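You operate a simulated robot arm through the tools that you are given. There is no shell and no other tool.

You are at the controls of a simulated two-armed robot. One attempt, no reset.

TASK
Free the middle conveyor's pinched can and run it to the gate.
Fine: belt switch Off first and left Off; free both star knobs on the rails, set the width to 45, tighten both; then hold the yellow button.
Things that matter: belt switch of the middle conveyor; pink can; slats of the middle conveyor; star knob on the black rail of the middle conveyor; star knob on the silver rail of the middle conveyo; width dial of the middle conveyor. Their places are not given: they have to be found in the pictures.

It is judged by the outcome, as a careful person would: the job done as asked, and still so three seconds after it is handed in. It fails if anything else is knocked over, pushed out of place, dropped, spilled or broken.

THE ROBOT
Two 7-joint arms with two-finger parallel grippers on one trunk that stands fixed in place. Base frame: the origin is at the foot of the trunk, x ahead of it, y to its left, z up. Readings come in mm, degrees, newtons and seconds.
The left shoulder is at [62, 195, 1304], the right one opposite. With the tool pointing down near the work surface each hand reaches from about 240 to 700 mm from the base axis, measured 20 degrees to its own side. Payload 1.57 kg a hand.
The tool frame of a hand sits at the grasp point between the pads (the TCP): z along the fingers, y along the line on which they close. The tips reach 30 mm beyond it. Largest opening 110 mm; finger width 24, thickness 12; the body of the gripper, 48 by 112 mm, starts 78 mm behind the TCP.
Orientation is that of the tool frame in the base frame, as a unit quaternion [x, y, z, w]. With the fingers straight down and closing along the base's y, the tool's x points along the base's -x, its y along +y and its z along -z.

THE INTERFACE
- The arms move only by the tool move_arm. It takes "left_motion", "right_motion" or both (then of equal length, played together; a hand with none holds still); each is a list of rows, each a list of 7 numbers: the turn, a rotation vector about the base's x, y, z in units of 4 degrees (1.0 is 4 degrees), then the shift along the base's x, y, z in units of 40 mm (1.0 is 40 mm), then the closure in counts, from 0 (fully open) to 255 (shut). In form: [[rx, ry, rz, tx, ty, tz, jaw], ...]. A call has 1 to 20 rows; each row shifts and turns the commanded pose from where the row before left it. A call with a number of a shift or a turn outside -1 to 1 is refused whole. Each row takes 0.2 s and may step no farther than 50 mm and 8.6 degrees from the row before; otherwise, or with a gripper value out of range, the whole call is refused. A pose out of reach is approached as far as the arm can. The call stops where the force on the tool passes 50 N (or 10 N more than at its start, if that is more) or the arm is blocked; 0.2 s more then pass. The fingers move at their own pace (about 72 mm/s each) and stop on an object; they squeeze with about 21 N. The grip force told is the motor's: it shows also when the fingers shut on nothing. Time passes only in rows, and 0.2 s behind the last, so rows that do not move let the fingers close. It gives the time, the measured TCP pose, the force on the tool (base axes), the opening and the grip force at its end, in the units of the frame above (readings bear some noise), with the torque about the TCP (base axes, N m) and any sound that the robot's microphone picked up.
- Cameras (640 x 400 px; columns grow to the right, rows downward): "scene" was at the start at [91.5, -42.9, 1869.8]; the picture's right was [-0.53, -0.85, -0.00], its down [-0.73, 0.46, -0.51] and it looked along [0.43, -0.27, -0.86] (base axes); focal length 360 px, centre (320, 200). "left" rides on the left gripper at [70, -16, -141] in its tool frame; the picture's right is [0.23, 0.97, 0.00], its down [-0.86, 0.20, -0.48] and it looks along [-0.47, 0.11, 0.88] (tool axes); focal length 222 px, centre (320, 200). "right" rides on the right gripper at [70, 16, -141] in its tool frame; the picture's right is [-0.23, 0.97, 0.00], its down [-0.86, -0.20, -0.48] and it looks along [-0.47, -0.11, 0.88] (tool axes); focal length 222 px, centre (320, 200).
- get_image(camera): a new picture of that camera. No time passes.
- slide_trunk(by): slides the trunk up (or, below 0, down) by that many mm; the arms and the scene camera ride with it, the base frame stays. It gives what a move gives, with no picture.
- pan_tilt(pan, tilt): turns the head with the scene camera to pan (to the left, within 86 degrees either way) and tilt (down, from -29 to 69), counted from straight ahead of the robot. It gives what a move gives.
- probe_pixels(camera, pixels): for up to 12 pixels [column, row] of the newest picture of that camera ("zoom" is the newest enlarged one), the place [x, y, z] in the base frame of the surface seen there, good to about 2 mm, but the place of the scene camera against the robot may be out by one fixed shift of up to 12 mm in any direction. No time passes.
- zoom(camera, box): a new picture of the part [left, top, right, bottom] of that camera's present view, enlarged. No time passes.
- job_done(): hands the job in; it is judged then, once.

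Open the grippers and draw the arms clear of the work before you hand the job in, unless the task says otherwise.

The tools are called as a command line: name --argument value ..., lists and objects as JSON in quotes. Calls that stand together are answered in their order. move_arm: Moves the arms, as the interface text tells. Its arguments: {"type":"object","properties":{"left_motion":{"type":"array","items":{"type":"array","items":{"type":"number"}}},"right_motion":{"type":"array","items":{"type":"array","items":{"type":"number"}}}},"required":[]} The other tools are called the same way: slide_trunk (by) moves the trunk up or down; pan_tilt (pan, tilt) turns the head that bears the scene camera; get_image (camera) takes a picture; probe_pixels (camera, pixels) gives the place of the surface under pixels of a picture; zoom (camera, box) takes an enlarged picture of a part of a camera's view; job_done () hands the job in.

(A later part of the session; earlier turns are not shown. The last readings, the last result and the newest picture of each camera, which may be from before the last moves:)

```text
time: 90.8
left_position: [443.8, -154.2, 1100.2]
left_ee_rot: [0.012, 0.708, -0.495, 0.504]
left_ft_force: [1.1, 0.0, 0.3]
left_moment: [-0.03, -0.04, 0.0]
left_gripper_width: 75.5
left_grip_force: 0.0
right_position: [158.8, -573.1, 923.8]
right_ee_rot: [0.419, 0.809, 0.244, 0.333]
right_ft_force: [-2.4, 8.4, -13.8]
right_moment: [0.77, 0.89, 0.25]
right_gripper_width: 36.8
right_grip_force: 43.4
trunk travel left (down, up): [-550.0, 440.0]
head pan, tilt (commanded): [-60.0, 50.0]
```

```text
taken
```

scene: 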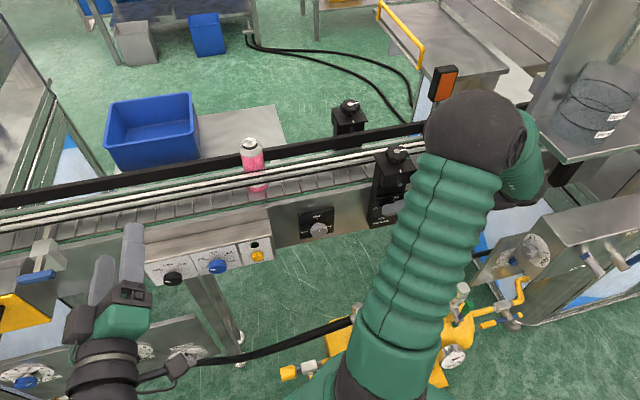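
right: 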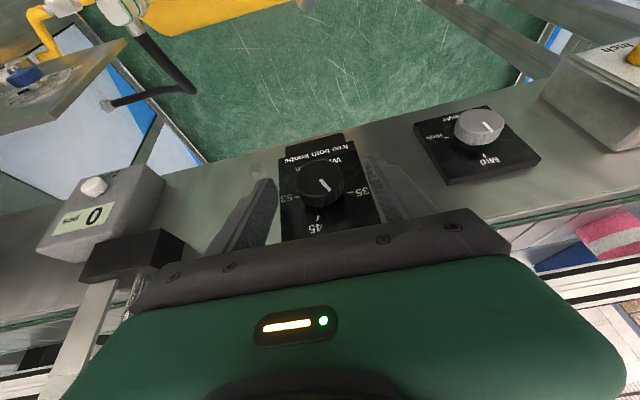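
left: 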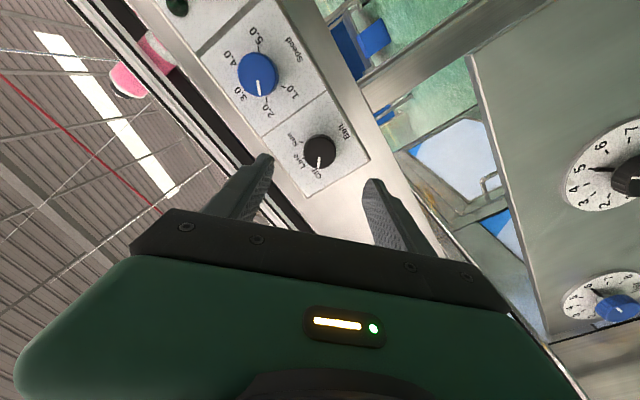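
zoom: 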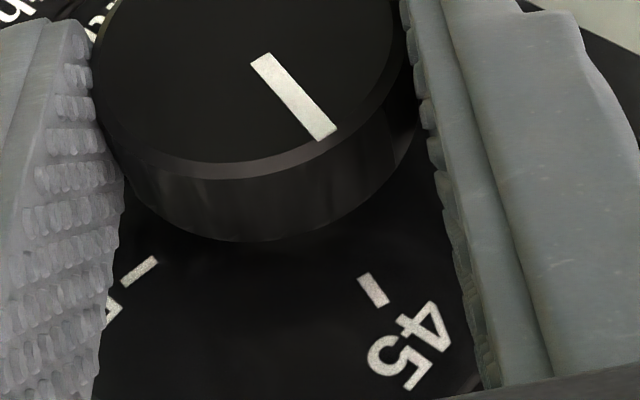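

The tick is still about 6 degrees ahead of the pointer. I add one more step of 5.5 degrees.

move_arm --right_motion '[[0.97, -0.97, 0, -0.0265, -0.0265, -0.035, 255], [0, 0, 0, 0, 0, 0, 255]]'

zoom --camera "right" --box '[300, 170, 360, 230]'

probe_pixels --camera "zoom" --pixels '[[262, 65], [326, 130], [388, 270], [408, 292], [250, 40]]'

```text
time: 91.4
left_position: [442.9, -153.3, 1099.7]
left_ee_rot: [0.011, 0.708, -0.495, 0.504]
left_ft_force: [0.2, 0.2, 0.3]
left_moment: [0.01, 0.04, 0.02]
left_gripper_width: 75.8
left_grip_force: 0.1
right_position: [156.8, -574.7, 923.0]
right_ee_rot: [0.422, 0.788, 0.284, 0.346]
right_ft_force: [-3.3, 14.8, -19.4]
right_moment: [0.35, 0.65, -0.15]
right_gripper_width: 36.7
right_grip_force: 43.1
trunk travel left (down, up): [-550.0, 440.0]
head pan, tilt (commanded): [-60.0, 50.0]
```

```text
6.67 times, centred on (330, 200) of right
```

zoom: 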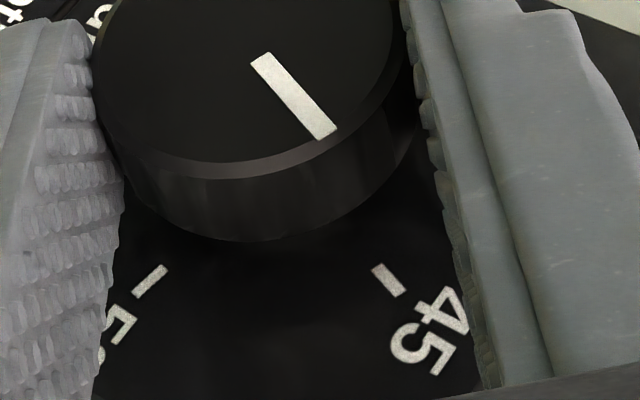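

```text
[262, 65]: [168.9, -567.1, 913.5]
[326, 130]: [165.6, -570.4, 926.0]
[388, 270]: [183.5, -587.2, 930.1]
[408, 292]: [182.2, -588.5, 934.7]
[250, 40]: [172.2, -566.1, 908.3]
```

By geometry the pointer stands near 22 degrees and the 45 tick near 20-22, so they agree within a degree or two. I open the fingers and back out along the finger direction.

move_arm --right_motion '[[0, 0, 0, 0, 0, 0, 150], [0, 0, 0, 0, 0, 0, 80], [0, 0, 0, 0, 0, 0, 80], [0, 0, 0, -0.4, -0.08, 0.3, 80], [0, 0, 0, -0.4, -0.08, 0.3, 80], [0, 0, 0, -0.4, 0.05, 0.3, 80], [0, 0, 0, -0.3, 0.1, 0.3, 80]]'

get_image --camera "right"

zoom --camera "scene" --box '[340, 140, 440, 240]'

```text
time: 93.2
left_position: [456.1, -158.5, 1094.5]
left_ee_rot: [0.008, 0.712, -0.494, 0.498]
left_ft_force: [-0.7, 0.7, 0.7]
left_moment: [0.01, 0.01, 0.02]
left_gripper_width: 75.5
left_grip_force: 0.0
right_position: [140.7, -541.0, 946.0]
right_ee_rot: [0.423, 0.766, 0.357, 0.328]
right_ft_force: [-0.2, -0.1, -0.2]
right_moment: [-0.04, 0.0, 0.02]
right_gripper_width: 75.4
right_grip_force: 0.1
trunk travel left (down, up): [-550.0, 440.0]
head pan, tilt (commanded): [-60.0, 50.0]
stopped in row 7 (right hand): the arm was blocked; the commanded pose is now the measured one
```

```text
taken
```

right: 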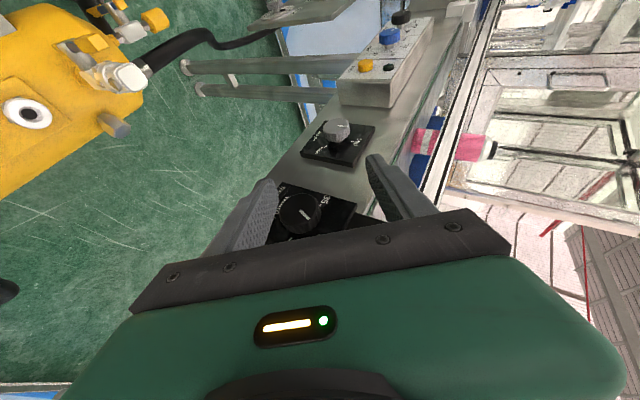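

```text
4.00 times, centred on (390, 190) of scene
```

zoom: 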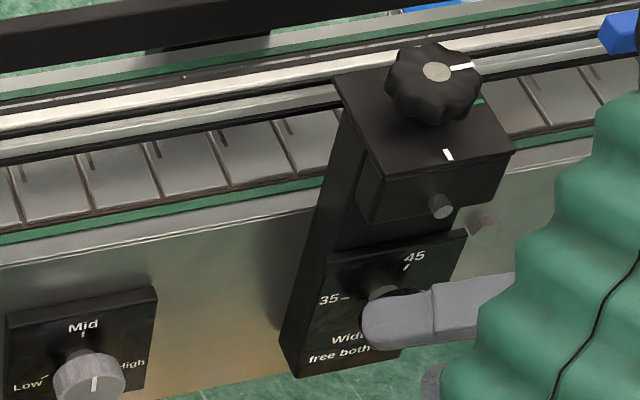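

The right arm was blocked on the last row and the left arm shifted slightly, so arm parts may be touching. I look at both arms before moving further.

pan_tilt --pan -35 --tilt 60

get_image --camera "scene"

pan_tilt --pan -70 --tilt 65

get_image --camera "scene"

```text
time: 94.1
left_position: [456.9, -158.1, 1091.6]
left_ee_rot: [0.009, 0.713, -0.494, 0.497]
left_ft_force: [0.1, -0.2, 0.3]
left_moment: [0.0, 0.02, 0.02]
left_gripper_width: 75.6
left_grip_force: 0.1
right_position: [139.7, -541.2, 944.7]
right_ee_rot: [0.424, 0.766, 0.353, 0.33]
right_ft_force: [0.5, 0.9, -0.2]
right_moment: [0.05, 0.0, -0.02]
right_gripper_width: 75.3
right_grip_force: 0.1
trunk travel left (down, up): [-550.0, 440.0]
head pan, tilt (commanded): [-35.0, 60.0]
```

```text
taken
```

scene: 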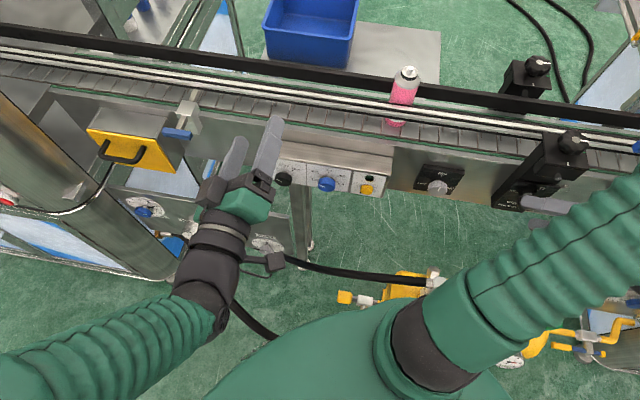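

```text
time: 95.1
left_position: [456.5, -159.1, 1089.8]
left_ee_rot: [0.009, 0.714, -0.493, 0.498]
left_ft_force: [0.3, -0.5, -0.1]
left_moment: [0.01, -0.02, 0.02]
left_gripper_width: 75.5
left_grip_force: 0.0
right_position: [139.2, -541.9, 945.5]
right_ee_rot: [0.423, 0.766, 0.353, 0.33]
right_ft_force: [-0.2, -0.1, 0.5]
right_moment: [-0.02, -0.07, -0.02]
right_gripper_width: 75.4
right_grip_force: 0.1
trunk travel left (down, up): [-550.0, 440.0]
head pan, tilt (commanded): [-70.0, 65.0]
```

```text
taken
```

scene: 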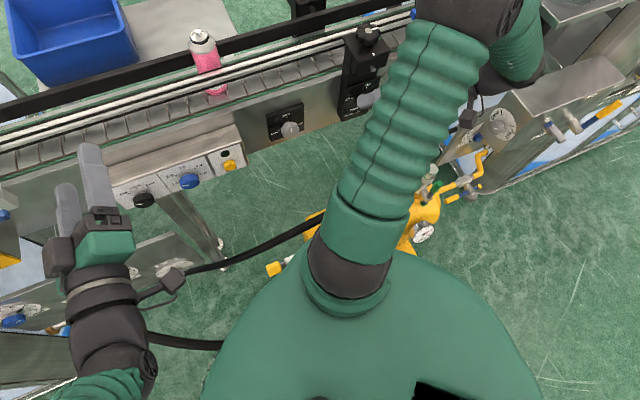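

I look toward the left arm's elbow to see whether anything touches it.

pan_tilt --pan 20 --tilt 60

get_image --camera "scene"

pan_tilt --pan -80 --tilt 40

get_image --camera "scene"

```text
time: 96.8
left_position: [456.8, -158.6, 1091.9]
left_ee_rot: [0.01, 0.713, -0.494, 0.498]
left_ft_force: [0.5, 0.1, 0.3]
left_moment: [0.02, 0.0, -0.01]
left_gripper_width: 75.5
left_grip_force: 0.1
right_position: [140.3, -541.0, 945.3]
right_ee_rot: [0.424, 0.766, 0.352, 0.331]
right_ft_force: [0.0, -0.2, 0.7]
right_moment: [0.0, -0.01, 0.0]
right_gripper_width: 75.3
right_grip_force: 0.0
trunk travel left (down, up): [-550.0, 440.0]
head pan, tilt (commanded): [20.0, 60.0]
```

```text
taken
```

scene: 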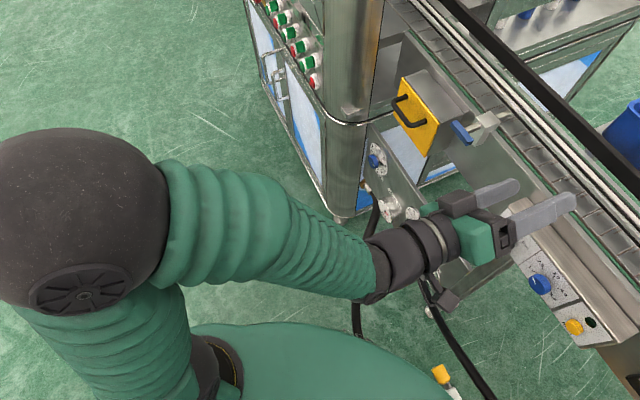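

```text
time: 98.5
left_position: [455.8, -158.1, 1090.9]
left_ee_rot: [0.009, 0.713, -0.494, 0.498]
left_ft_force: [-0.2, -0.4, -0.2]
left_moment: [-0.02, 0.02, -0.01]
left_gripper_width: 75.5
left_grip_force: 0.0
right_position: [139.6, -541.0, 945.4]
right_ee_rot: [0.424, 0.766, 0.353, 0.33]
right_ft_force: [-0.6, 0.2, -0.1]
right_moment: [0.01, -0.02, 0.0]
right_gripper_width: 75.6
right_grip_force: 0.0
trunk travel left (down, up): [-550.0, 440.0]
head pan, tilt (commanded): [-80.0, 40.0]
```

```text
taken
```

scene: 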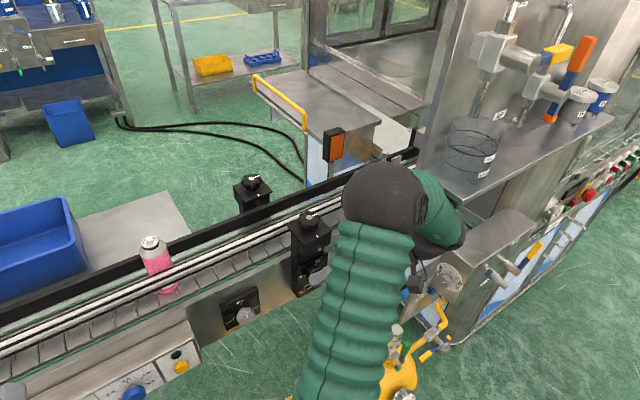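

The right elbow now sits out near the right-hand machine's shelf, around (400,200). I zoom in to see whether it touches, and probe distances.

zoom --camera "scene" --box '[320, 120, 520, 320]'

probe_pixels --camera "scene" --pixels '[[385, 195], [425, 205], [455, 220], [410, 170], [440, 170], [475, 195], [415, 150], [405, 160], [420, 255], [460, 245], [440, 230], [360, 290]]'

```text
2.00 times, centred on (420, 220) of scene
```

zoom: 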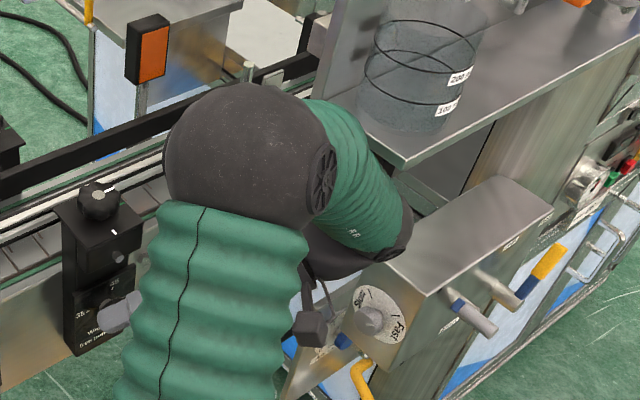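

```text
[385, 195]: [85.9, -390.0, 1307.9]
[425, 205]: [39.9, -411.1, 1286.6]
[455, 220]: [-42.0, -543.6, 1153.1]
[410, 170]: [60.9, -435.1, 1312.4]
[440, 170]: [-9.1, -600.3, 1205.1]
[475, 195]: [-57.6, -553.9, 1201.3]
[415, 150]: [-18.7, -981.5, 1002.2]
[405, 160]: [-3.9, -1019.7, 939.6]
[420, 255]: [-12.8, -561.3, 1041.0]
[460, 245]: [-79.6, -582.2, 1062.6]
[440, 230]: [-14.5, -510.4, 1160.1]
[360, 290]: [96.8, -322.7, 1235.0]
```

The right wrist is wedged between that machine's shelf (z≈1200) and its box (z≈1062). I slide the hand along the belt direction away from that machine, turning it slightly back.

move_arm --right_motion '[[0, 0, 0, 0.3, 0.3, 0, 80], [-0.4, 0.34, 0, 0.4, 0.4, 0, 80], [-0.6, 0.5, 0, 0.4, 0.4, 0, 80]]'

get_image --camera "scene"

```text
time: 99.3
left_position: [420.3, -136.3, 1113.5]
left_ee_rot: [0.013, 0.7, -0.5, 0.51]
left_ft_force: [0.1, 0.0, -1.1]
left_moment: [0.0, -0.06, 0.01]
left_gripper_width: 75.5
left_grip_force: 0.0
right_position: [138.0, -484.4, 966.9]
right_ee_rot: [0.424, 0.784, 0.293, 0.345]
right_ft_force: [0.9, 1.0, 0.6]
right_moment: [0.04, 0.03, 0.04]
right_gripper_width: 75.5
right_grip_force: 0.0
trunk travel left (down, up): [-550.0, 440.0]
head pan, tilt (commanded): [-80.0, 40.0]
```

```text
taken
```

scene: 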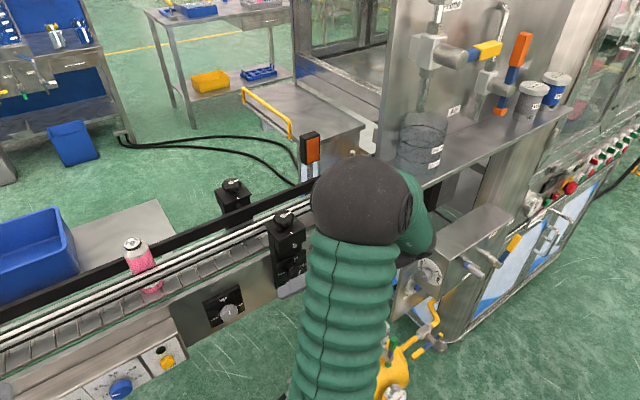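

The view and left-hand reading shifted, as if the trunk was deflected and is springing back. I hold still for a moment and read the poses again.

move_arm --right_motion '[[0, 0, 0, 0, 0, 0, 80], [0, 0, 0, 0, 0, 0, 80], [0, 0, 0, 0, 0, 0, 80], [0, 0, 0, 0, 0, 0, 80], [0, 0, 0, 0, 0, 0, 80]]'

get_image --camera "scene"

```text
time: 100.5
left_position: [428.5, -159.0, 1105.9]
left_ee_rot: [0.017, 0.706, -0.495, 0.507]
left_ft_force: [-0.2, -0.3, -0.1]
left_moment: [-0.02, -0.01, 0.0]
left_gripper_width: 75.4
left_grip_force: 0.1
right_position: [147.1, -502.1, 953.3]
right_ee_rot: [0.426, 0.783, 0.303, 0.337]
right_ft_force: [-0.4, 0.2, -1.0]
right_moment: [-0.01, 0.03, 0.01]
right_gripper_width: 75.6
right_grip_force: 0.1
trunk travel left (down, up): [-550.0, 440.0]
head pan, tilt (commanded): [-80.0, 40.0]
```

```text
taken
```

scene: 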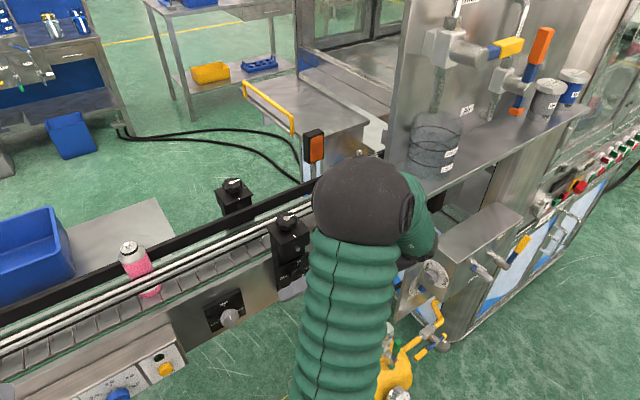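

The readings still drift. I wait another second to see whether they settle.

move_arm --right_motion '[[0, 0, 0, 0, 0, 0, 80], [0, 0, 0, 0, 0, 0, 80], [0, 0, 0, 0, 0, 0, 80], [0, 0, 0, 0, 0, 0, 80], [0, 0, 0, 0, 0, 0, 80], [0, 0, 0, 0, 0, 0, 80], [0, 0, 0, 0, 0, 0, 80], [0, 0, 0, 0, 0, 0, 80]]'

get_image --camera "scene"

```text
time: 102.3
left_position: [428.3, -151.6, 1105.9]
left_ee_rot: [0.015, 0.704, -0.496, 0.507]
left_ft_force: [-0.4, -0.2, 0.0]
left_moment: [0.03, 0.01, -0.02]
left_gripper_width: 75.5
left_grip_force: 0.1
right_position: [148.1, -495.3, 955.6]
right_ee_rot: [0.425, 0.784, 0.3, 0.339]
right_ft_force: [0.2, -0.1, 0.0]
right_moment: [0.02, 0.01, -0.01]
right_gripper_width: 75.8
right_grip_force: 0.1
trunk travel left (down, up): [-550.0, 440.0]
head pan, tilt (commanded): [-80.0, 40.0]
```

```text
taken
```

scene: 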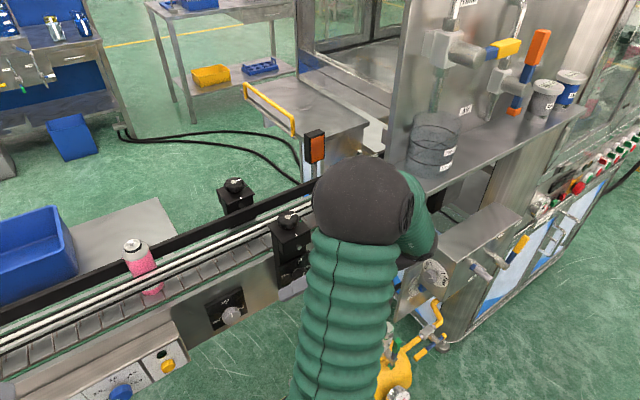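

Both hands read about 30 mm back from where they were commanded, so the arm may still be bearing on that machine. I zoom in on the forearm and shelf.

zoom --camera "scene" --box '[300, 150, 480, 320]'

get_image --camera "right"

get_image --camera "left"

```text
2.35 times, centred on (390, 235) of scene
```

zoom: 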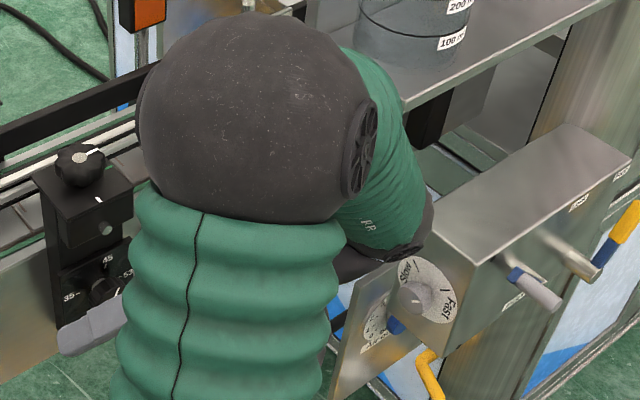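

```text
taken
```

right: 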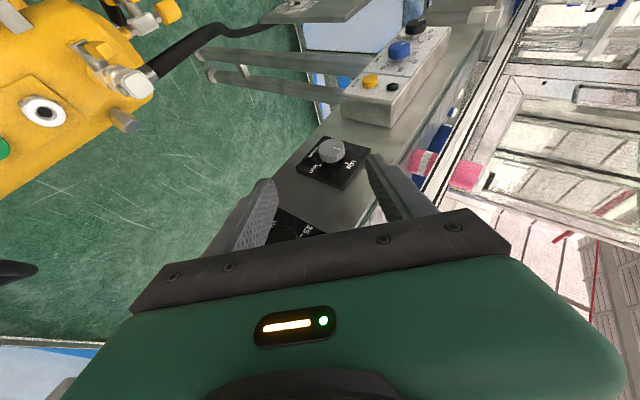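

```text
taken
```

left: 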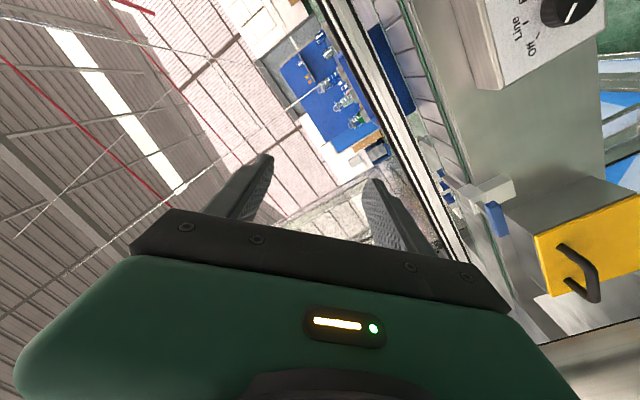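

The wrist is close to the "Slow/Fast" dial on that machine's box. I turn the hand back upright, which carries the wrist away from it, and watch the readings.

move_arm --right_motion '[[-0.916, 0.775, -0.01, 0.2, 0.2, 0, 80], [-0.916, 0.775, -0.01, 0.2, 0.2, 0, 80], [-0.916, 0.775, -0.01, 0.2, 0.2, 0, 80], [-0.916, 0.775, -0.01, -0.1, -0.1, 0.1, 80]]'

get_image --camera "scene"

```text
time: 103.3
left_position: [429.4, -152.8, 1105.7]
left_ee_rot: [0.014, 0.705, -0.496, 0.508]
left_ft_force: [0.0, 0.0, 0.0]
left_moment: [0.0, -0.03, 0.03]
left_gripper_width: 75.3
left_grip_force: 0.1
right_position: [166.5, -478.9, 959.5]
right_ee_rot: [0.409, 0.847, 0.152, 0.303]
right_ft_force: [0.5, -0.1, 0.2]
right_moment: [-0.02, -0.04, -0.01]
right_gripper_width: 75.4
right_grip_force: 0.0
trunk travel left (down, up): [-550.0, 440.0]
head pan, tilt (commanded): [-80.0, 40.0]
```

```text
taken
```

scene: 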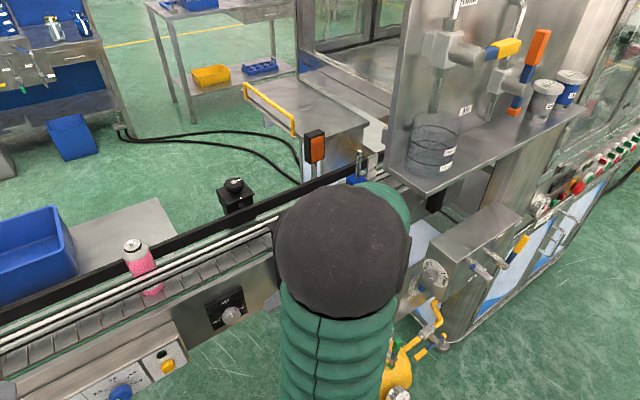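

The arm is clear of that machine now. I check the frame of reference: I turn the head back and probe known points with both the scene and hand cameras.

pan_tilt --pan -45 --tilt 50

get_image --camera "scene"

get_image --camera "right"

```text
time: 104.4
left_position: [428.4, -153.6, 1105.3]
left_ee_rot: [0.014, 0.705, -0.496, 0.507]
left_ft_force: [-0.7, -0.5, 1.3]
left_moment: [0.0, 0.04, -0.01]
left_gripper_width: 75.4
left_grip_force: 0.0
right_position: [166.9, -478.4, 958.4]
right_ee_rot: [0.411, 0.846, 0.152, 0.303]
right_ft_force: [0.1, -0.5, 0.1]
right_moment: [0.0, 0.0, 0.05]
right_gripper_width: 75.6
right_grip_force: 0.0
trunk travel left (down, up): [-550.0, 440.0]
head pan, tilt (commanded): [-45.0, 50.0]
```

```text
taken
```

scene: 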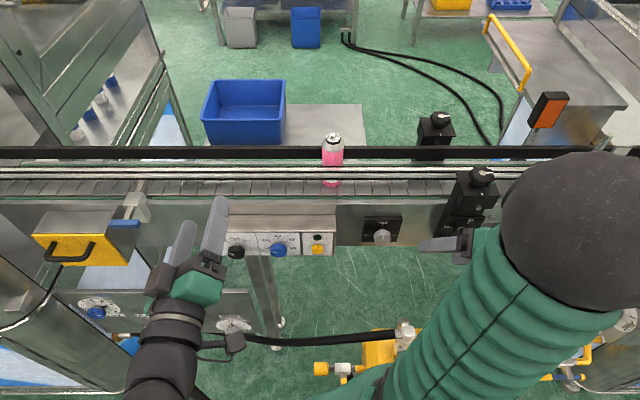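

```text
taken
```

right: 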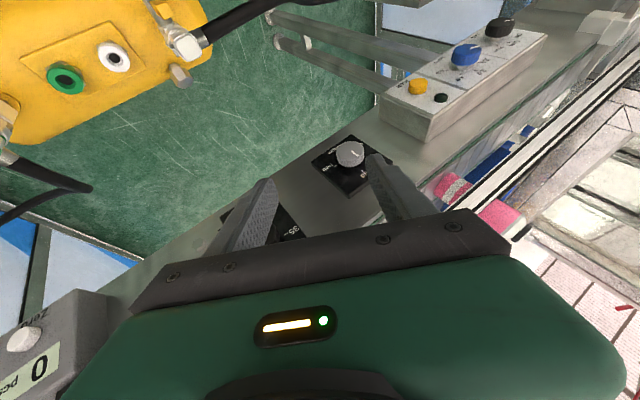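

I probe the yellow button, lamp, blue dial and switch in the right picture, and the can and far knob in the scene picture, to compare with my earlier values.

probe_pixels --camera "right" --pixels '[[418, 87], [441, 97], [466, 55], [498, 28], [351, 153], [420, 130], [440, 120]]'

probe_pixels --camera "scene" --pixels '[[332, 140], [438, 120], [482, 176], [318, 248], [317, 237], [250, 168], [40, 168]]'

zoom --camera "scene" --box '[390, 90, 530, 260]'

```text
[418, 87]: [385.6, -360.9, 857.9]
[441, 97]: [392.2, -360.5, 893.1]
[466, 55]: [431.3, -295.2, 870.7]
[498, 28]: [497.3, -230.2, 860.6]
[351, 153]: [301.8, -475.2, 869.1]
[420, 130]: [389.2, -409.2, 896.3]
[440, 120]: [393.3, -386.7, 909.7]
```

```text
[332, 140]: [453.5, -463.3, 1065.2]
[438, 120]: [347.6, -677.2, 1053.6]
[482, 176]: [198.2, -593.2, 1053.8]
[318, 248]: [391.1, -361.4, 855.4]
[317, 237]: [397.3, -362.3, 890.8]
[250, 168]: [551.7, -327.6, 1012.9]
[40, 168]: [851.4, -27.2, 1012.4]
```

```text
2.35 times, centred on (460, 175) of scene
```

zoom: 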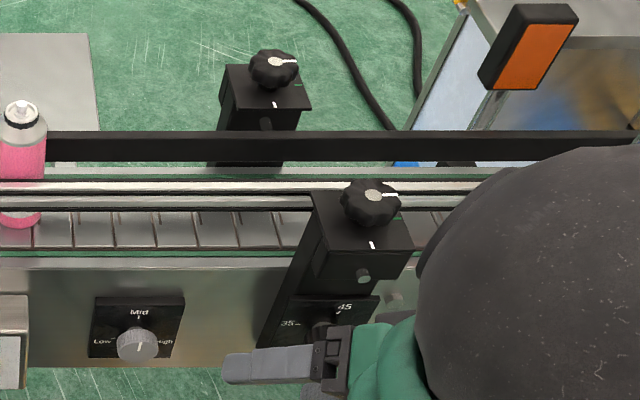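

The scene camera still agrees with its earlier values, so the world is in place. I check how the left arm responds to a small known move.

move_arm --left_motion '[[0, 0, 0, 0, 0, 0, 80], [0, 0, 0, 0, 0, 0.5, 80], [0, 0, 0, 0, 0, 0, 80], [0, 0, 0, 0, 0, 0, 80]]' --right_motion '[[0, 0, 0, 0, 0, 0, 80], [0, 0, 0, 0, 0, 0.5, 80], [0, 0, 0, 0, 0, 0, 80], [0, 0, 0, 0, 0, 0, 80]]'

```text
time: 105.4
left_position: [427.8, -153.0, 1126.1]
left_ee_rot: [0.015, 0.705, -0.496, 0.507]
left_ft_force: [0.2, -0.3, 0.7]
left_moment: [-0.02, -0.02, -0.02]
left_gripper_width: 75.3
left_grip_force: 0.1
right_position: [166.7, -477.5, 978.7]
right_ee_rot: [0.41, 0.847, 0.153, 0.302]
right_ft_force: [0.3, 0.0, -0.2]
right_moment: [0.02, -0.02, -0.01]
right_gripper_width: 75.7
right_grip_force: 0.1
trunk travel left (down, up): [-550.0, 440.0]
head pan, tilt (commanded): [-45.0, 50.0]
```

Relative moves are exact, so I go on and will re-measure targets with the hand camera. I finish turning the right hand upright in front of the dial.

move_arm --right_motion '[[-0.916, 0.775, -0.01, -0.07, -0.219, -0.015, 80], [-0.916, 0.775, -0.01, -0.07, -0.219, -0.015, 80], [-0.916, 0.775, -0.01, -0.07, -0.219, -0.015, 80], [-0.916, 0.775, -0.01, -0.07, -0.219, -0.015, 80], [-0.916, 0.775, -0.01, -0.07, -0.219, -0.015, 80], [-0.916, 0.775, -0.01, -0.07, -0.219, -0.015, 80]]'

get_image --camera "right"

get_image --camera "scene"

```text
time: 106.8
left_position: [426.8, -152.8, 1126.1]
left_ee_rot: [0.013, 0.705, -0.495, 0.507]
left_ft_force: [-0.5, 0.0, 0.4]
left_moment: [-0.02, 0.02, 0.01]
left_gripper_width: 75.4
left_grip_force: 0.0
right_position: [150.9, -531.6, 976.3]
right_ee_rot: [0.367, 0.896, -0.081, 0.236]
right_ft_force: [-0.1, 0.0, 0.0]
right_moment: [0.03, 0.01, -0.02]
right_gripper_width: 75.3
right_grip_force: 0.0
trunk travel left (down, up): [-550.0, 440.0]
head pan, tilt (commanded): [-45.0, 50.0]
```

```text
taken
```

right: 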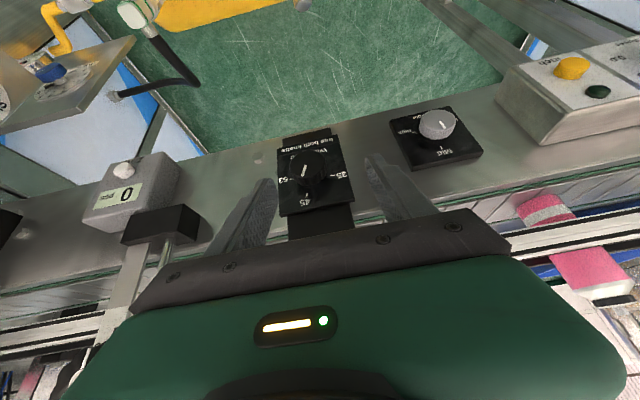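

```text
taken
```

scene: 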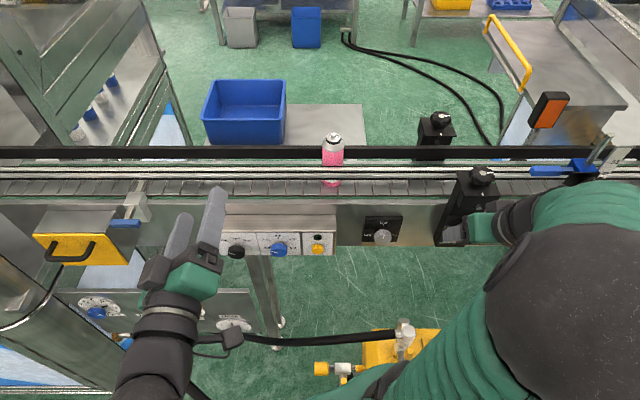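

The hand is upright again and the dial is in view at (308,172). I zoom in to read the width setting and check its measured place against the earlier values.

zoom --camera "right" --box '[260, 120, 360, 220]'

probe_pixels --camera "zoom" --pixels '[[300, 180], [295, 160], [250, 165], [350, 165], [300, 300], [320, 130], [320, 210]]'

```text
4.00 times, centred on (310, 170) of right
```

zoom: 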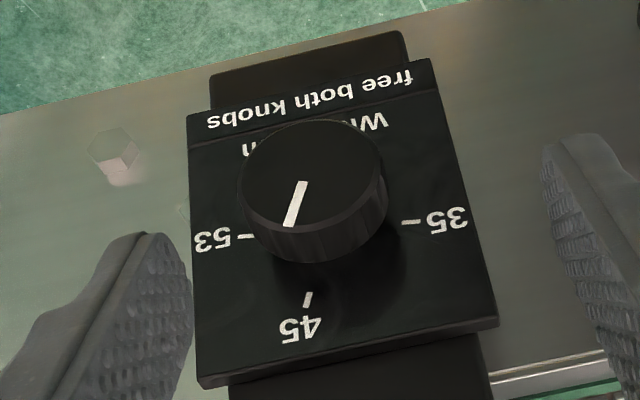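

```text
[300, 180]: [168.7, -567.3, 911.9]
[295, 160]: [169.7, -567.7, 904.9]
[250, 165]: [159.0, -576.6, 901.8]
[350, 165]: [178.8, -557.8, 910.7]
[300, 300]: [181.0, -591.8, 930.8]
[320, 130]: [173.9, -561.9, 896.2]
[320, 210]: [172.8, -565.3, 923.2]
```

The pointer stands close to the 45 tick. I zoom in much tighter to compare their directions precisely.

zoom --camera "right" --box '[285, 150, 335, 210]'

probe_pixels --camera "zoom" --pixels '[[300, 250], [280, 220]]'

zoom --camera "scene" --box '[430, 200, 490, 250]'

```text
6.67 times, centred on (310, 180) of right
```

zoom: 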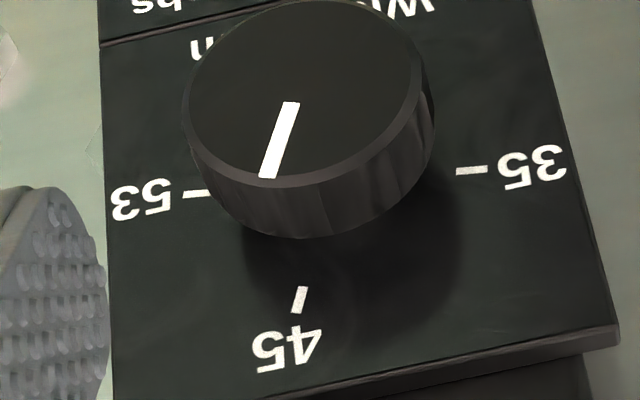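

```text
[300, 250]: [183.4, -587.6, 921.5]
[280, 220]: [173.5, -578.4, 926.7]
```

```text
8.00 times, centred on (460, 225) of scene
```

zoom: 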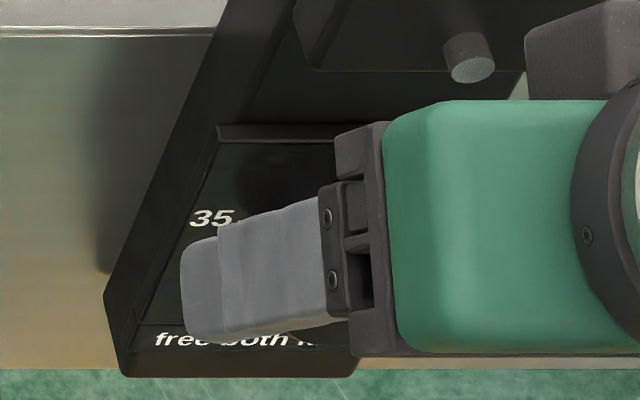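

Pointer and 45 tick agree within about 2 degrees (0.2 mm). I also want to see that the neighbouring "Slow/Fast" dial was not disturbed, so I look over there.

pan_tilt --pan -80 --tilt 45

get_image --camera "scene"

zoom --camera "scene" --box '[380, 180, 540, 320]'

zoom --camera "right" --box '[0, 20, 160, 140]'

```text
time: 107.8
left_position: [426.8, -150.4, 1124.7]
left_ee_rot: [0.015, 0.705, -0.495, 0.508]
left_ft_force: [-0.9, 0.2, -0.2]
left_moment: [-0.01, -0.01, 0.02]
left_gripper_width: 75.2
left_grip_force: 0.0
right_position: [151.3, -531.3, 978.2]
right_ee_rot: [0.366, 0.897, -0.079, 0.236]
right_ft_force: [-0.2, 0.2, -0.2]
right_moment: [0.04, 0.0, -0.01]
right_gripper_width: 75.6
right_grip_force: 0.1
trunk travel left (down, up): [-550.0, 440.0]
head pan, tilt (commanded): [-80.0, 45.0]
```

```text
taken
```

scene: 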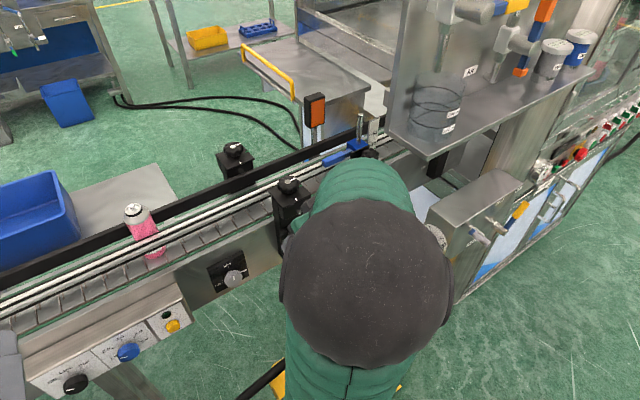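

```text
2.86 times, centred on (460, 250) of scene
```

zoom: 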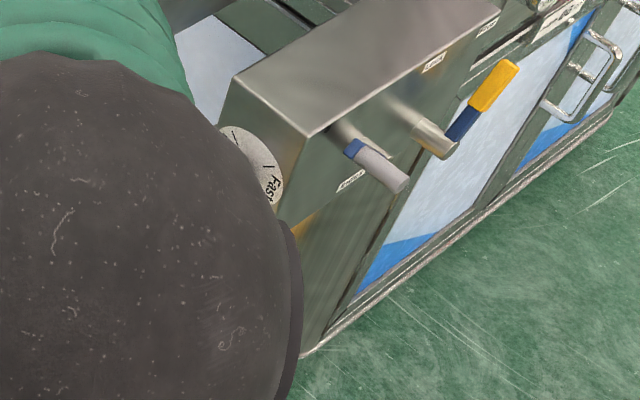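

```text
3.33 times, centred on (80, 80) of right
```

zoom: 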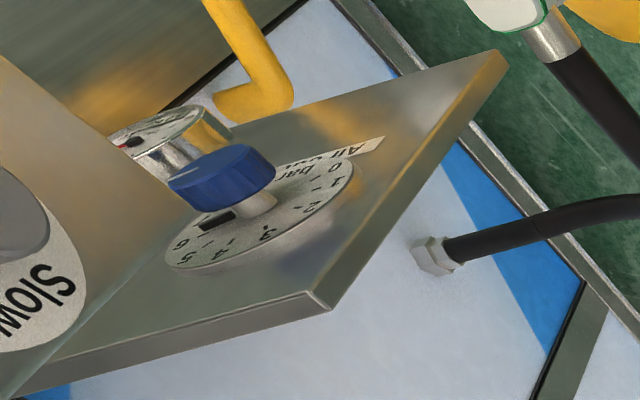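

Nothing there looks out of place. Now the knobs must be tightened: I raise the trunk 100 mm and bring the right hand up, pitching it back to straight down.

slide_trunk --by 100

move_arm --right_motion '[[0, 0, 0, -0.2, 0.1, 0.9, 80], [0.9, 0.9, 0, 0, 0, 0.8, 80], [0.9, 0.9, 0, 0, 0, 0.8, 80], [0.9, 0.9, 0, 0, 0, 0.5, 80], [0.9, 0.9, 0, 0, 0, 0, 80], [0.9, 0.9, 0, 0, 0, 0, 80], [0.3, 0.3, 0, 0, 0, 0, 80]]'

pan_tilt --pan -50 --tilt 50

get_image --camera "scene"

```text
time: 109.1
left_position: [426.7, -151.4, 1225.8]
left_ee_rot: [0.014, 0.705, -0.495, 0.508]
left_ft_force: [0.3, -0.9, -0.2]
left_moment: [-0.02, -0.04, -0.01]
left_gripper_width: 75.8
left_grip_force: 0.1
right_position: [151.5, -531.5, 1076.7]
right_ee_rot: [0.366, 0.897, -0.08, 0.236]
right_ft_force: [0.6, -0.5, 1.1]
right_moment: [0.02, 0.02, -0.01]
right_gripper_width: 75.7
right_grip_force: 0.0
trunk travel left (down, up): [-650.0, 340.0]
head pan, tilt (commanded): [-80.0, 45.0]
```

```text
time: 110.7
left_position: [427.7, -152.3, 1225.6]
left_ee_rot: [0.014, 0.705, -0.496, 0.507]
left_ft_force: [-0.4, 0.0, -0.9]
left_moment: [0.0, 0.02, 0.01]
left_gripper_width: 75.4
left_grip_force: 0.2
right_position: [144.8, -528.3, 1197.8]
right_ee_rot: [0.381, 0.924, 0.011, 0.018]
right_ft_force: [-0.7, -0.3, -0.1]
right_moment: [-0.02, 0.04, -0.03]
right_gripper_width: 75.5
right_grip_force: 0.0
trunk travel left (down, up): [-650.0, 340.0]
head pan, tilt (commanded): [-80.0, 45.0]
```

```text
time: 111.7
left_position: [427.6, -152.3, 1226.3]
left_ee_rot: [0.014, 0.705, -0.496, 0.507]
left_ft_force: [0.0, -0.2, -0.4]
left_moment: [0.04, -0.01, -0.01]
left_gripper_width: 75.6
left_grip_force: 0.1
right_position: [143.7, -526.8, 1197.1]
right_ee_rot: [0.38, 0.925, 0.011, 0.019]
right_ft_force: [0.9, -0.1, 0.3]
right_moment: [-0.03, 0.01, -0.02]
right_gripper_width: 75.4
right_grip_force: 0.1
trunk travel left (down, up): [-650.0, 340.0]
head pan, tilt (commanded): [-50.0, 50.0]
```

```text
taken
```

scene: 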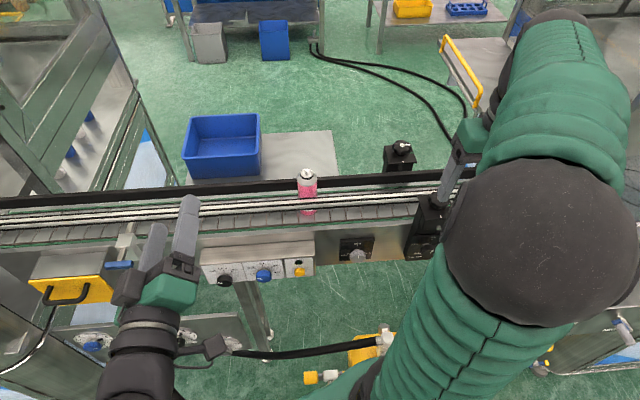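

The right hand points nearly straight down again at (144,-527,1197). I take out the 2.5-degree tilt, yaw it +75 degrees and move over the near star knob.

move_arm --right_motion '[[0, 0.6, 0.987, 0.076, -0.093, -0.088, 80], [0, 0, 0.987, 0.076, -0.093, -0.088, 80], [0, 0, 0.987, 0.076, -0.093, -0.088, 80], [0, 0, 0.987, 0.076, -0.093, -0.088, 80], [0, 0, 0.987, 0.076, -0.093, -0.088, 80], [0, 0, 0.987, 0.076, -0.093, -0.088, 80], [0, 0, 0.987, 0.076, -0.093, -0.088, 80], [0, 0, 0.987, 0.076, -0.093, -0.088, 80], [0, 0, 0.987, 0.076, -0.093, -0.088, 80], [0, 0, 0.987, 0.076, -0.093, -0.088, 80], [0, 0, 0.987, 0.076, -0.093, -0.088, 80], [0, 0, 0.987, 0.076, -0.093, -0.088, 80], [0, 0, 0.987, 0.076, -0.093, -0.088, 80], [0, 0, 0.987, 0.076, -0.093, -0.088, 80], [0, 0, 0.987, 0.076, -0.093, -0.088, 80], [0, 0, 0.987, 0.076, -0.093, -0.088, 80], [0, 0, 0.987, 0.076, -0.093, -0.088, 80], [0, 0, 0.987, 0.076, -0.093, -0.088, 80], [0, 0, 0.987, 0.076, -0.093, -0.088, 80]]'

get_image --camera "right"

zoom --camera "right" --box '[260, 110, 390, 210]'

```text
time: 115.7
left_position: [427.5, -153.9, 1225.3]
left_ee_rot: [0.015, 0.705, -0.496, 0.507]
left_ft_force: [-0.2, -0.5, 0.0]
left_moment: [-0.04, 0.0, -0.01]
left_gripper_width: 75.5
left_grip_force: 0.1
right_position: [201.6, -597.9, 1131.7]
right_ee_rot: [-0.262, 0.965, 0.003, -0.002]
right_ft_force: [0.0, -0.3, 0.2]
right_moment: [-0.02, 0.01, -0.03]
right_gripper_width: 75.5
right_grip_force: 0.0
trunk travel left (down, up): [-650.0, 340.0]
head pan, tilt (commanded): [-50.0, 50.0]
```

```text
taken
```

right: 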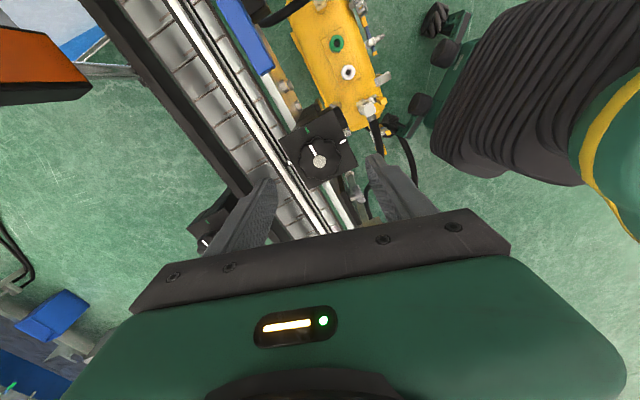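

```text
4.00 times, centred on (325, 160) of right
```

zoom: 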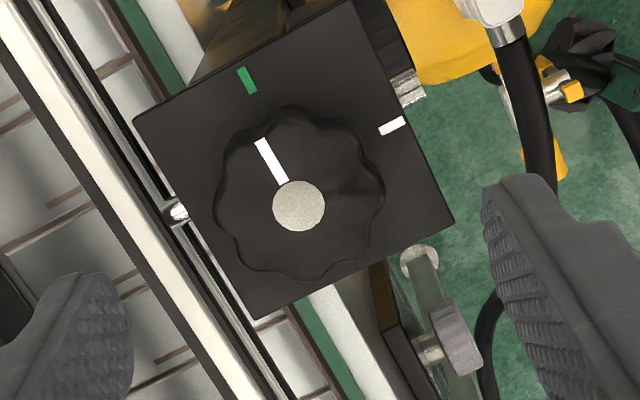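

The near knob is seen at zoom (298,206), still at green. I probe its centre and marks to align.

probe_pixels --camera "zoom" --pixels '[[298, 206], [247, 81], [391, 125], [225, 190], [375, 200]]'

```text
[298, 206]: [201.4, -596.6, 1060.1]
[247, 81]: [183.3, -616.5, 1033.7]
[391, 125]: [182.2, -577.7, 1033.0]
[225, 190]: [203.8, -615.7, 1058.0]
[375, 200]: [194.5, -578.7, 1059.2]
```

The knob is where it was before, so the hand's frame is sound. I go down and close on it.

move_arm --right_motion '[[0, 0, 0, 0, 0.01, -0.41, 80], [0, 0, 0, 0, 0, -0.41, 80], [0, 0, 0, 0, 0, -0.41, 80], [0, 0, 0, 0, 0, -0.39, 80], [0, 0, 0, 0, 0, 0, 80], [0, 0, 0, 0, 0, 0, 255], [0, 0, 0, 0, 0, 0, 255], [0, 0, 0, 0, 0, 0, 255], [0, 0, 0, 0, 0, 0, 255]]'

zoom --camera "right" --box '[250, 120, 390, 220]'

```text
time: 117.7
left_position: [427.4, -152.5, 1224.5]
left_ee_rot: [0.014, 0.705, -0.496, 0.507]
left_ft_force: [-1.6, -0.6, -0.3]
left_moment: [0.0, -0.04, 0.0]
left_gripper_width: 75.4
left_grip_force: 0.0
right_position: [204.1, -597.1, 1066.5]
right_ee_rot: [-0.261, 0.965, 0.002, -0.002]
right_ft_force: [2.1, -3.6, 1.6]
right_moment: [-0.3, -0.26, 0.0]
right_gripper_width: 41.6
right_grip_force: 45.0
trunk travel left (down, up): [-650.0, 340.0]
head pan, tilt (commanded): [-50.0, 50.0]
```

```text
4.00 times, centred on (320, 170) of right
```

zoom: 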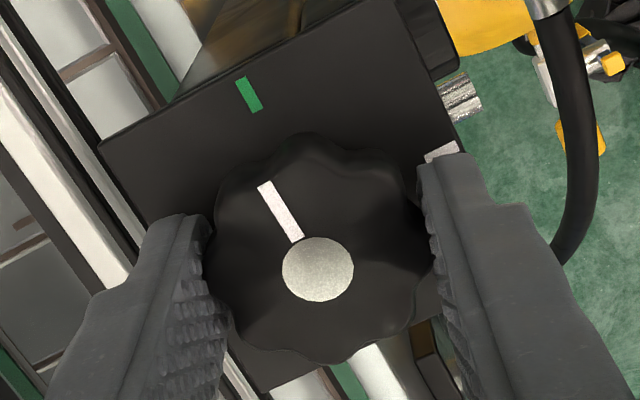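

Held at 41.6 mm. I turn the knob clockwise from above, 48 degrees first.

move_arm --right_motion '[[0, 0, -1, 0, 0, 0, 255], [0, 0, -1, 0, 0, 0, 255], [0, 0, -1, 0, 0, 0, 255], [0, 0, -1, 0, 0, 0, 255], [0, 0, -1, 0, 0, 0, 255], [0, 0, -1, 0, 0, 0, 255], [0, 0, -1, 0, 0, 0, 255], [0, 0, -1, 0, 0, 0, 255], [0, 0, -1, 0, 0, 0, 255], [0, 0, -1, 0, 0, 0, 255], [0, 0, -1, 0, 0, 0, 255], [0, 0, -1, 0, 0, 0, 255]]'

zoom --camera "right" --box '[250, 120, 390, 220]'

```text
time: 120.2
left_position: [429.8, -152.6, 1225.5]
left_ee_rot: [0.015, 0.705, -0.496, 0.507]
left_ft_force: [-0.8, -0.3, 0.2]
left_moment: [-0.01, 0.0, 0.02]
left_gripper_width: 75.7
left_grip_force: 0.2
right_position: [202.4, -597.7, 1065.5]
right_ee_rot: [0.155, 0.988, 0.002, -0.001]
right_ft_force: [15.3, -11.2, 20.9]
right_moment: [-0.52, 0.04, 0.04]
right_gripper_width: 41.5
right_grip_force: 45.0
trunk travel left (down, up): [-650.0, 340.0]
head pan, tilt (commanded): [-50.0, 50.0]
```

```text
4.00 times, centred on (320, 170) of right
```

zoom: 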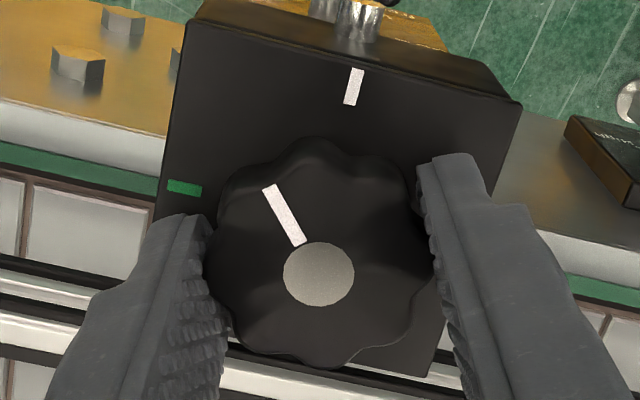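

Halfway. There is some side and upward force, so I ease the hand that way a little and turn 44 degrees more.

move_arm --right_motion '[[0, 0, -1, 0.03, -0.02, 0.03, 255], [0, 0, -1, 0, 0, 0, 255], [0, 0, -1, 0, 0, 0, 255], [0, 0, -1, 0, 0, 0, 255], [0, 0, -1, 0, 0, 0, 255], [0, 0, -1, 0, 0, 0, 255], [0, 0, -1, 0, 0, 0, 255], [0, 0, -1, 0, 0, 0, 255], [0, 0, -1, 0, 0, 0, 255], [0, 0, -1, 0, 0, 0, 255]]'

zoom --camera "right" --box '[250, 120, 390, 220]'

```text
time: 122.5
left_position: [428.8, -153.9, 1226.5]
left_ee_rot: [0.014, 0.705, -0.496, 0.507]
left_ft_force: [0.0, 0.1, -0.3]
left_moment: [-0.04, 0.01, -0.01]
left_gripper_width: 75.4
left_grip_force: 0.1
right_position: [202.9, -598.5, 1066.4]
right_ee_rot: [0.484, 0.875, 0.004, -0.002]
right_ft_force: [-2.9, 5.1, -16.5]
right_moment: [0.65, 0.59, 0.09]
right_gripper_width: 41.4
right_grip_force: 44.7
trunk travel left (down, up): [-650.0, 340.0]
head pan, tilt (commanded): [-50.0, 50.0]
```

```text
4.00 times, centred on (320, 170) of right
```

zoom: 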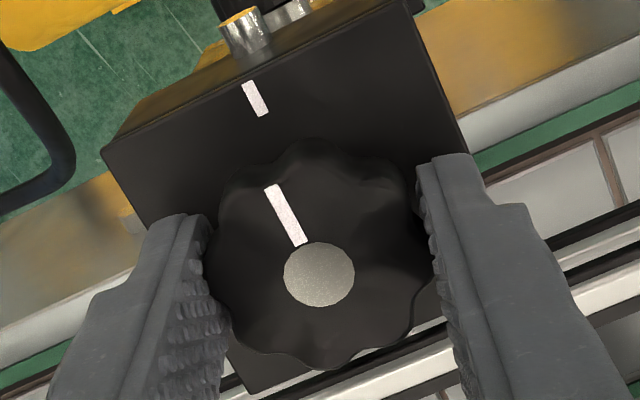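

The pointer is nearly in line with the white mark. I zoom in tighter to compare.

zoom --camera "right" --box '[285, 130, 345, 200]'

probe_pixels --camera "zoom" --pixels '[[195, 20], [212, 55], [237, 185], [275, 275], [302, 335]]'

```text
5.71 times, centred on (315, 165) of right
```

zoom: 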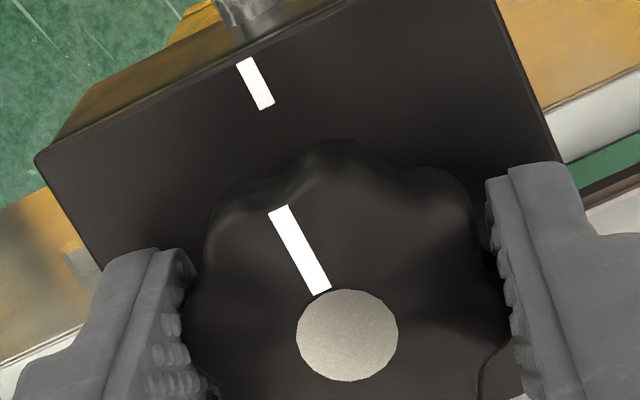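

```text
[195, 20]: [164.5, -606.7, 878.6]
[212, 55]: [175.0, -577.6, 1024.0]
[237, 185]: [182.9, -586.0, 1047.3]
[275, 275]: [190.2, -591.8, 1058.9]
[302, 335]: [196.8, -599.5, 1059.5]
```

The pointer is still about 3 degrees short of the mark. I turn 3.5 degrees more, then open and lift off.

move_arm --right_motion '[[0, 0, -0.9, 0, 0, 0, 255], [0, 0, 0, 0, 0, 0, 255], [0, 0, 0, 0, 0, 0, 150], [0, 0, 0, 0, 0, 0, 80], [0, 0, 0, 0, 0, 0, 80], [0, 0, 0, 0, 0, 0.6, 80], [0, 0, 0, 0, 0, 0.8, 80]]'

zoom --camera "right" --box '[270, 110, 380, 210]'

```text
time: 124.0
left_position: [428.1, -150.5, 1226.0]
left_ee_rot: [0.014, 0.704, -0.497, 0.507]
left_ft_force: [0.2, 0.5, 0.0]
left_moment: [0.02, -0.01, 0.0]
left_gripper_width: 75.3
left_grip_force: 0.0
right_position: [202.4, -597.4, 1123.4]
right_ee_rot: [0.511, 0.86, 0.003, 0.0]
right_ft_force: [0.1, 0.4, -0.2]
right_moment: [0.0, -0.04, -0.02]
right_gripper_width: 75.4
right_grip_force: 0.1
trunk travel left (down, up): [-650.0, 340.0]
head pan, tilt (commanded): [-50.0, 50.0]
```

```text
4.00 times, centred on (325, 160) of right
```

zoom: 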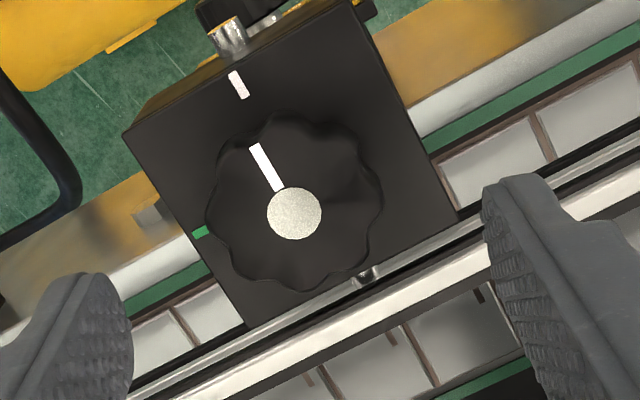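

I probe the pointer's ends and the mark to compute the remaining angle.

zoom --camera "right" --box '[295, 125, 335, 185]'

probe_pixels --camera "zoom" --pixels '[[320, 200], [300, 180]]'

```text
6.67 times, centred on (315, 155) of right
```

zoom: 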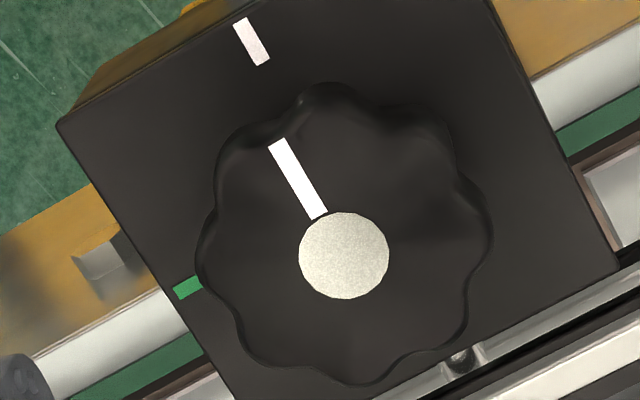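

```text
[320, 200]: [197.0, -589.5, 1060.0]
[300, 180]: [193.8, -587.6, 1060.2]
```

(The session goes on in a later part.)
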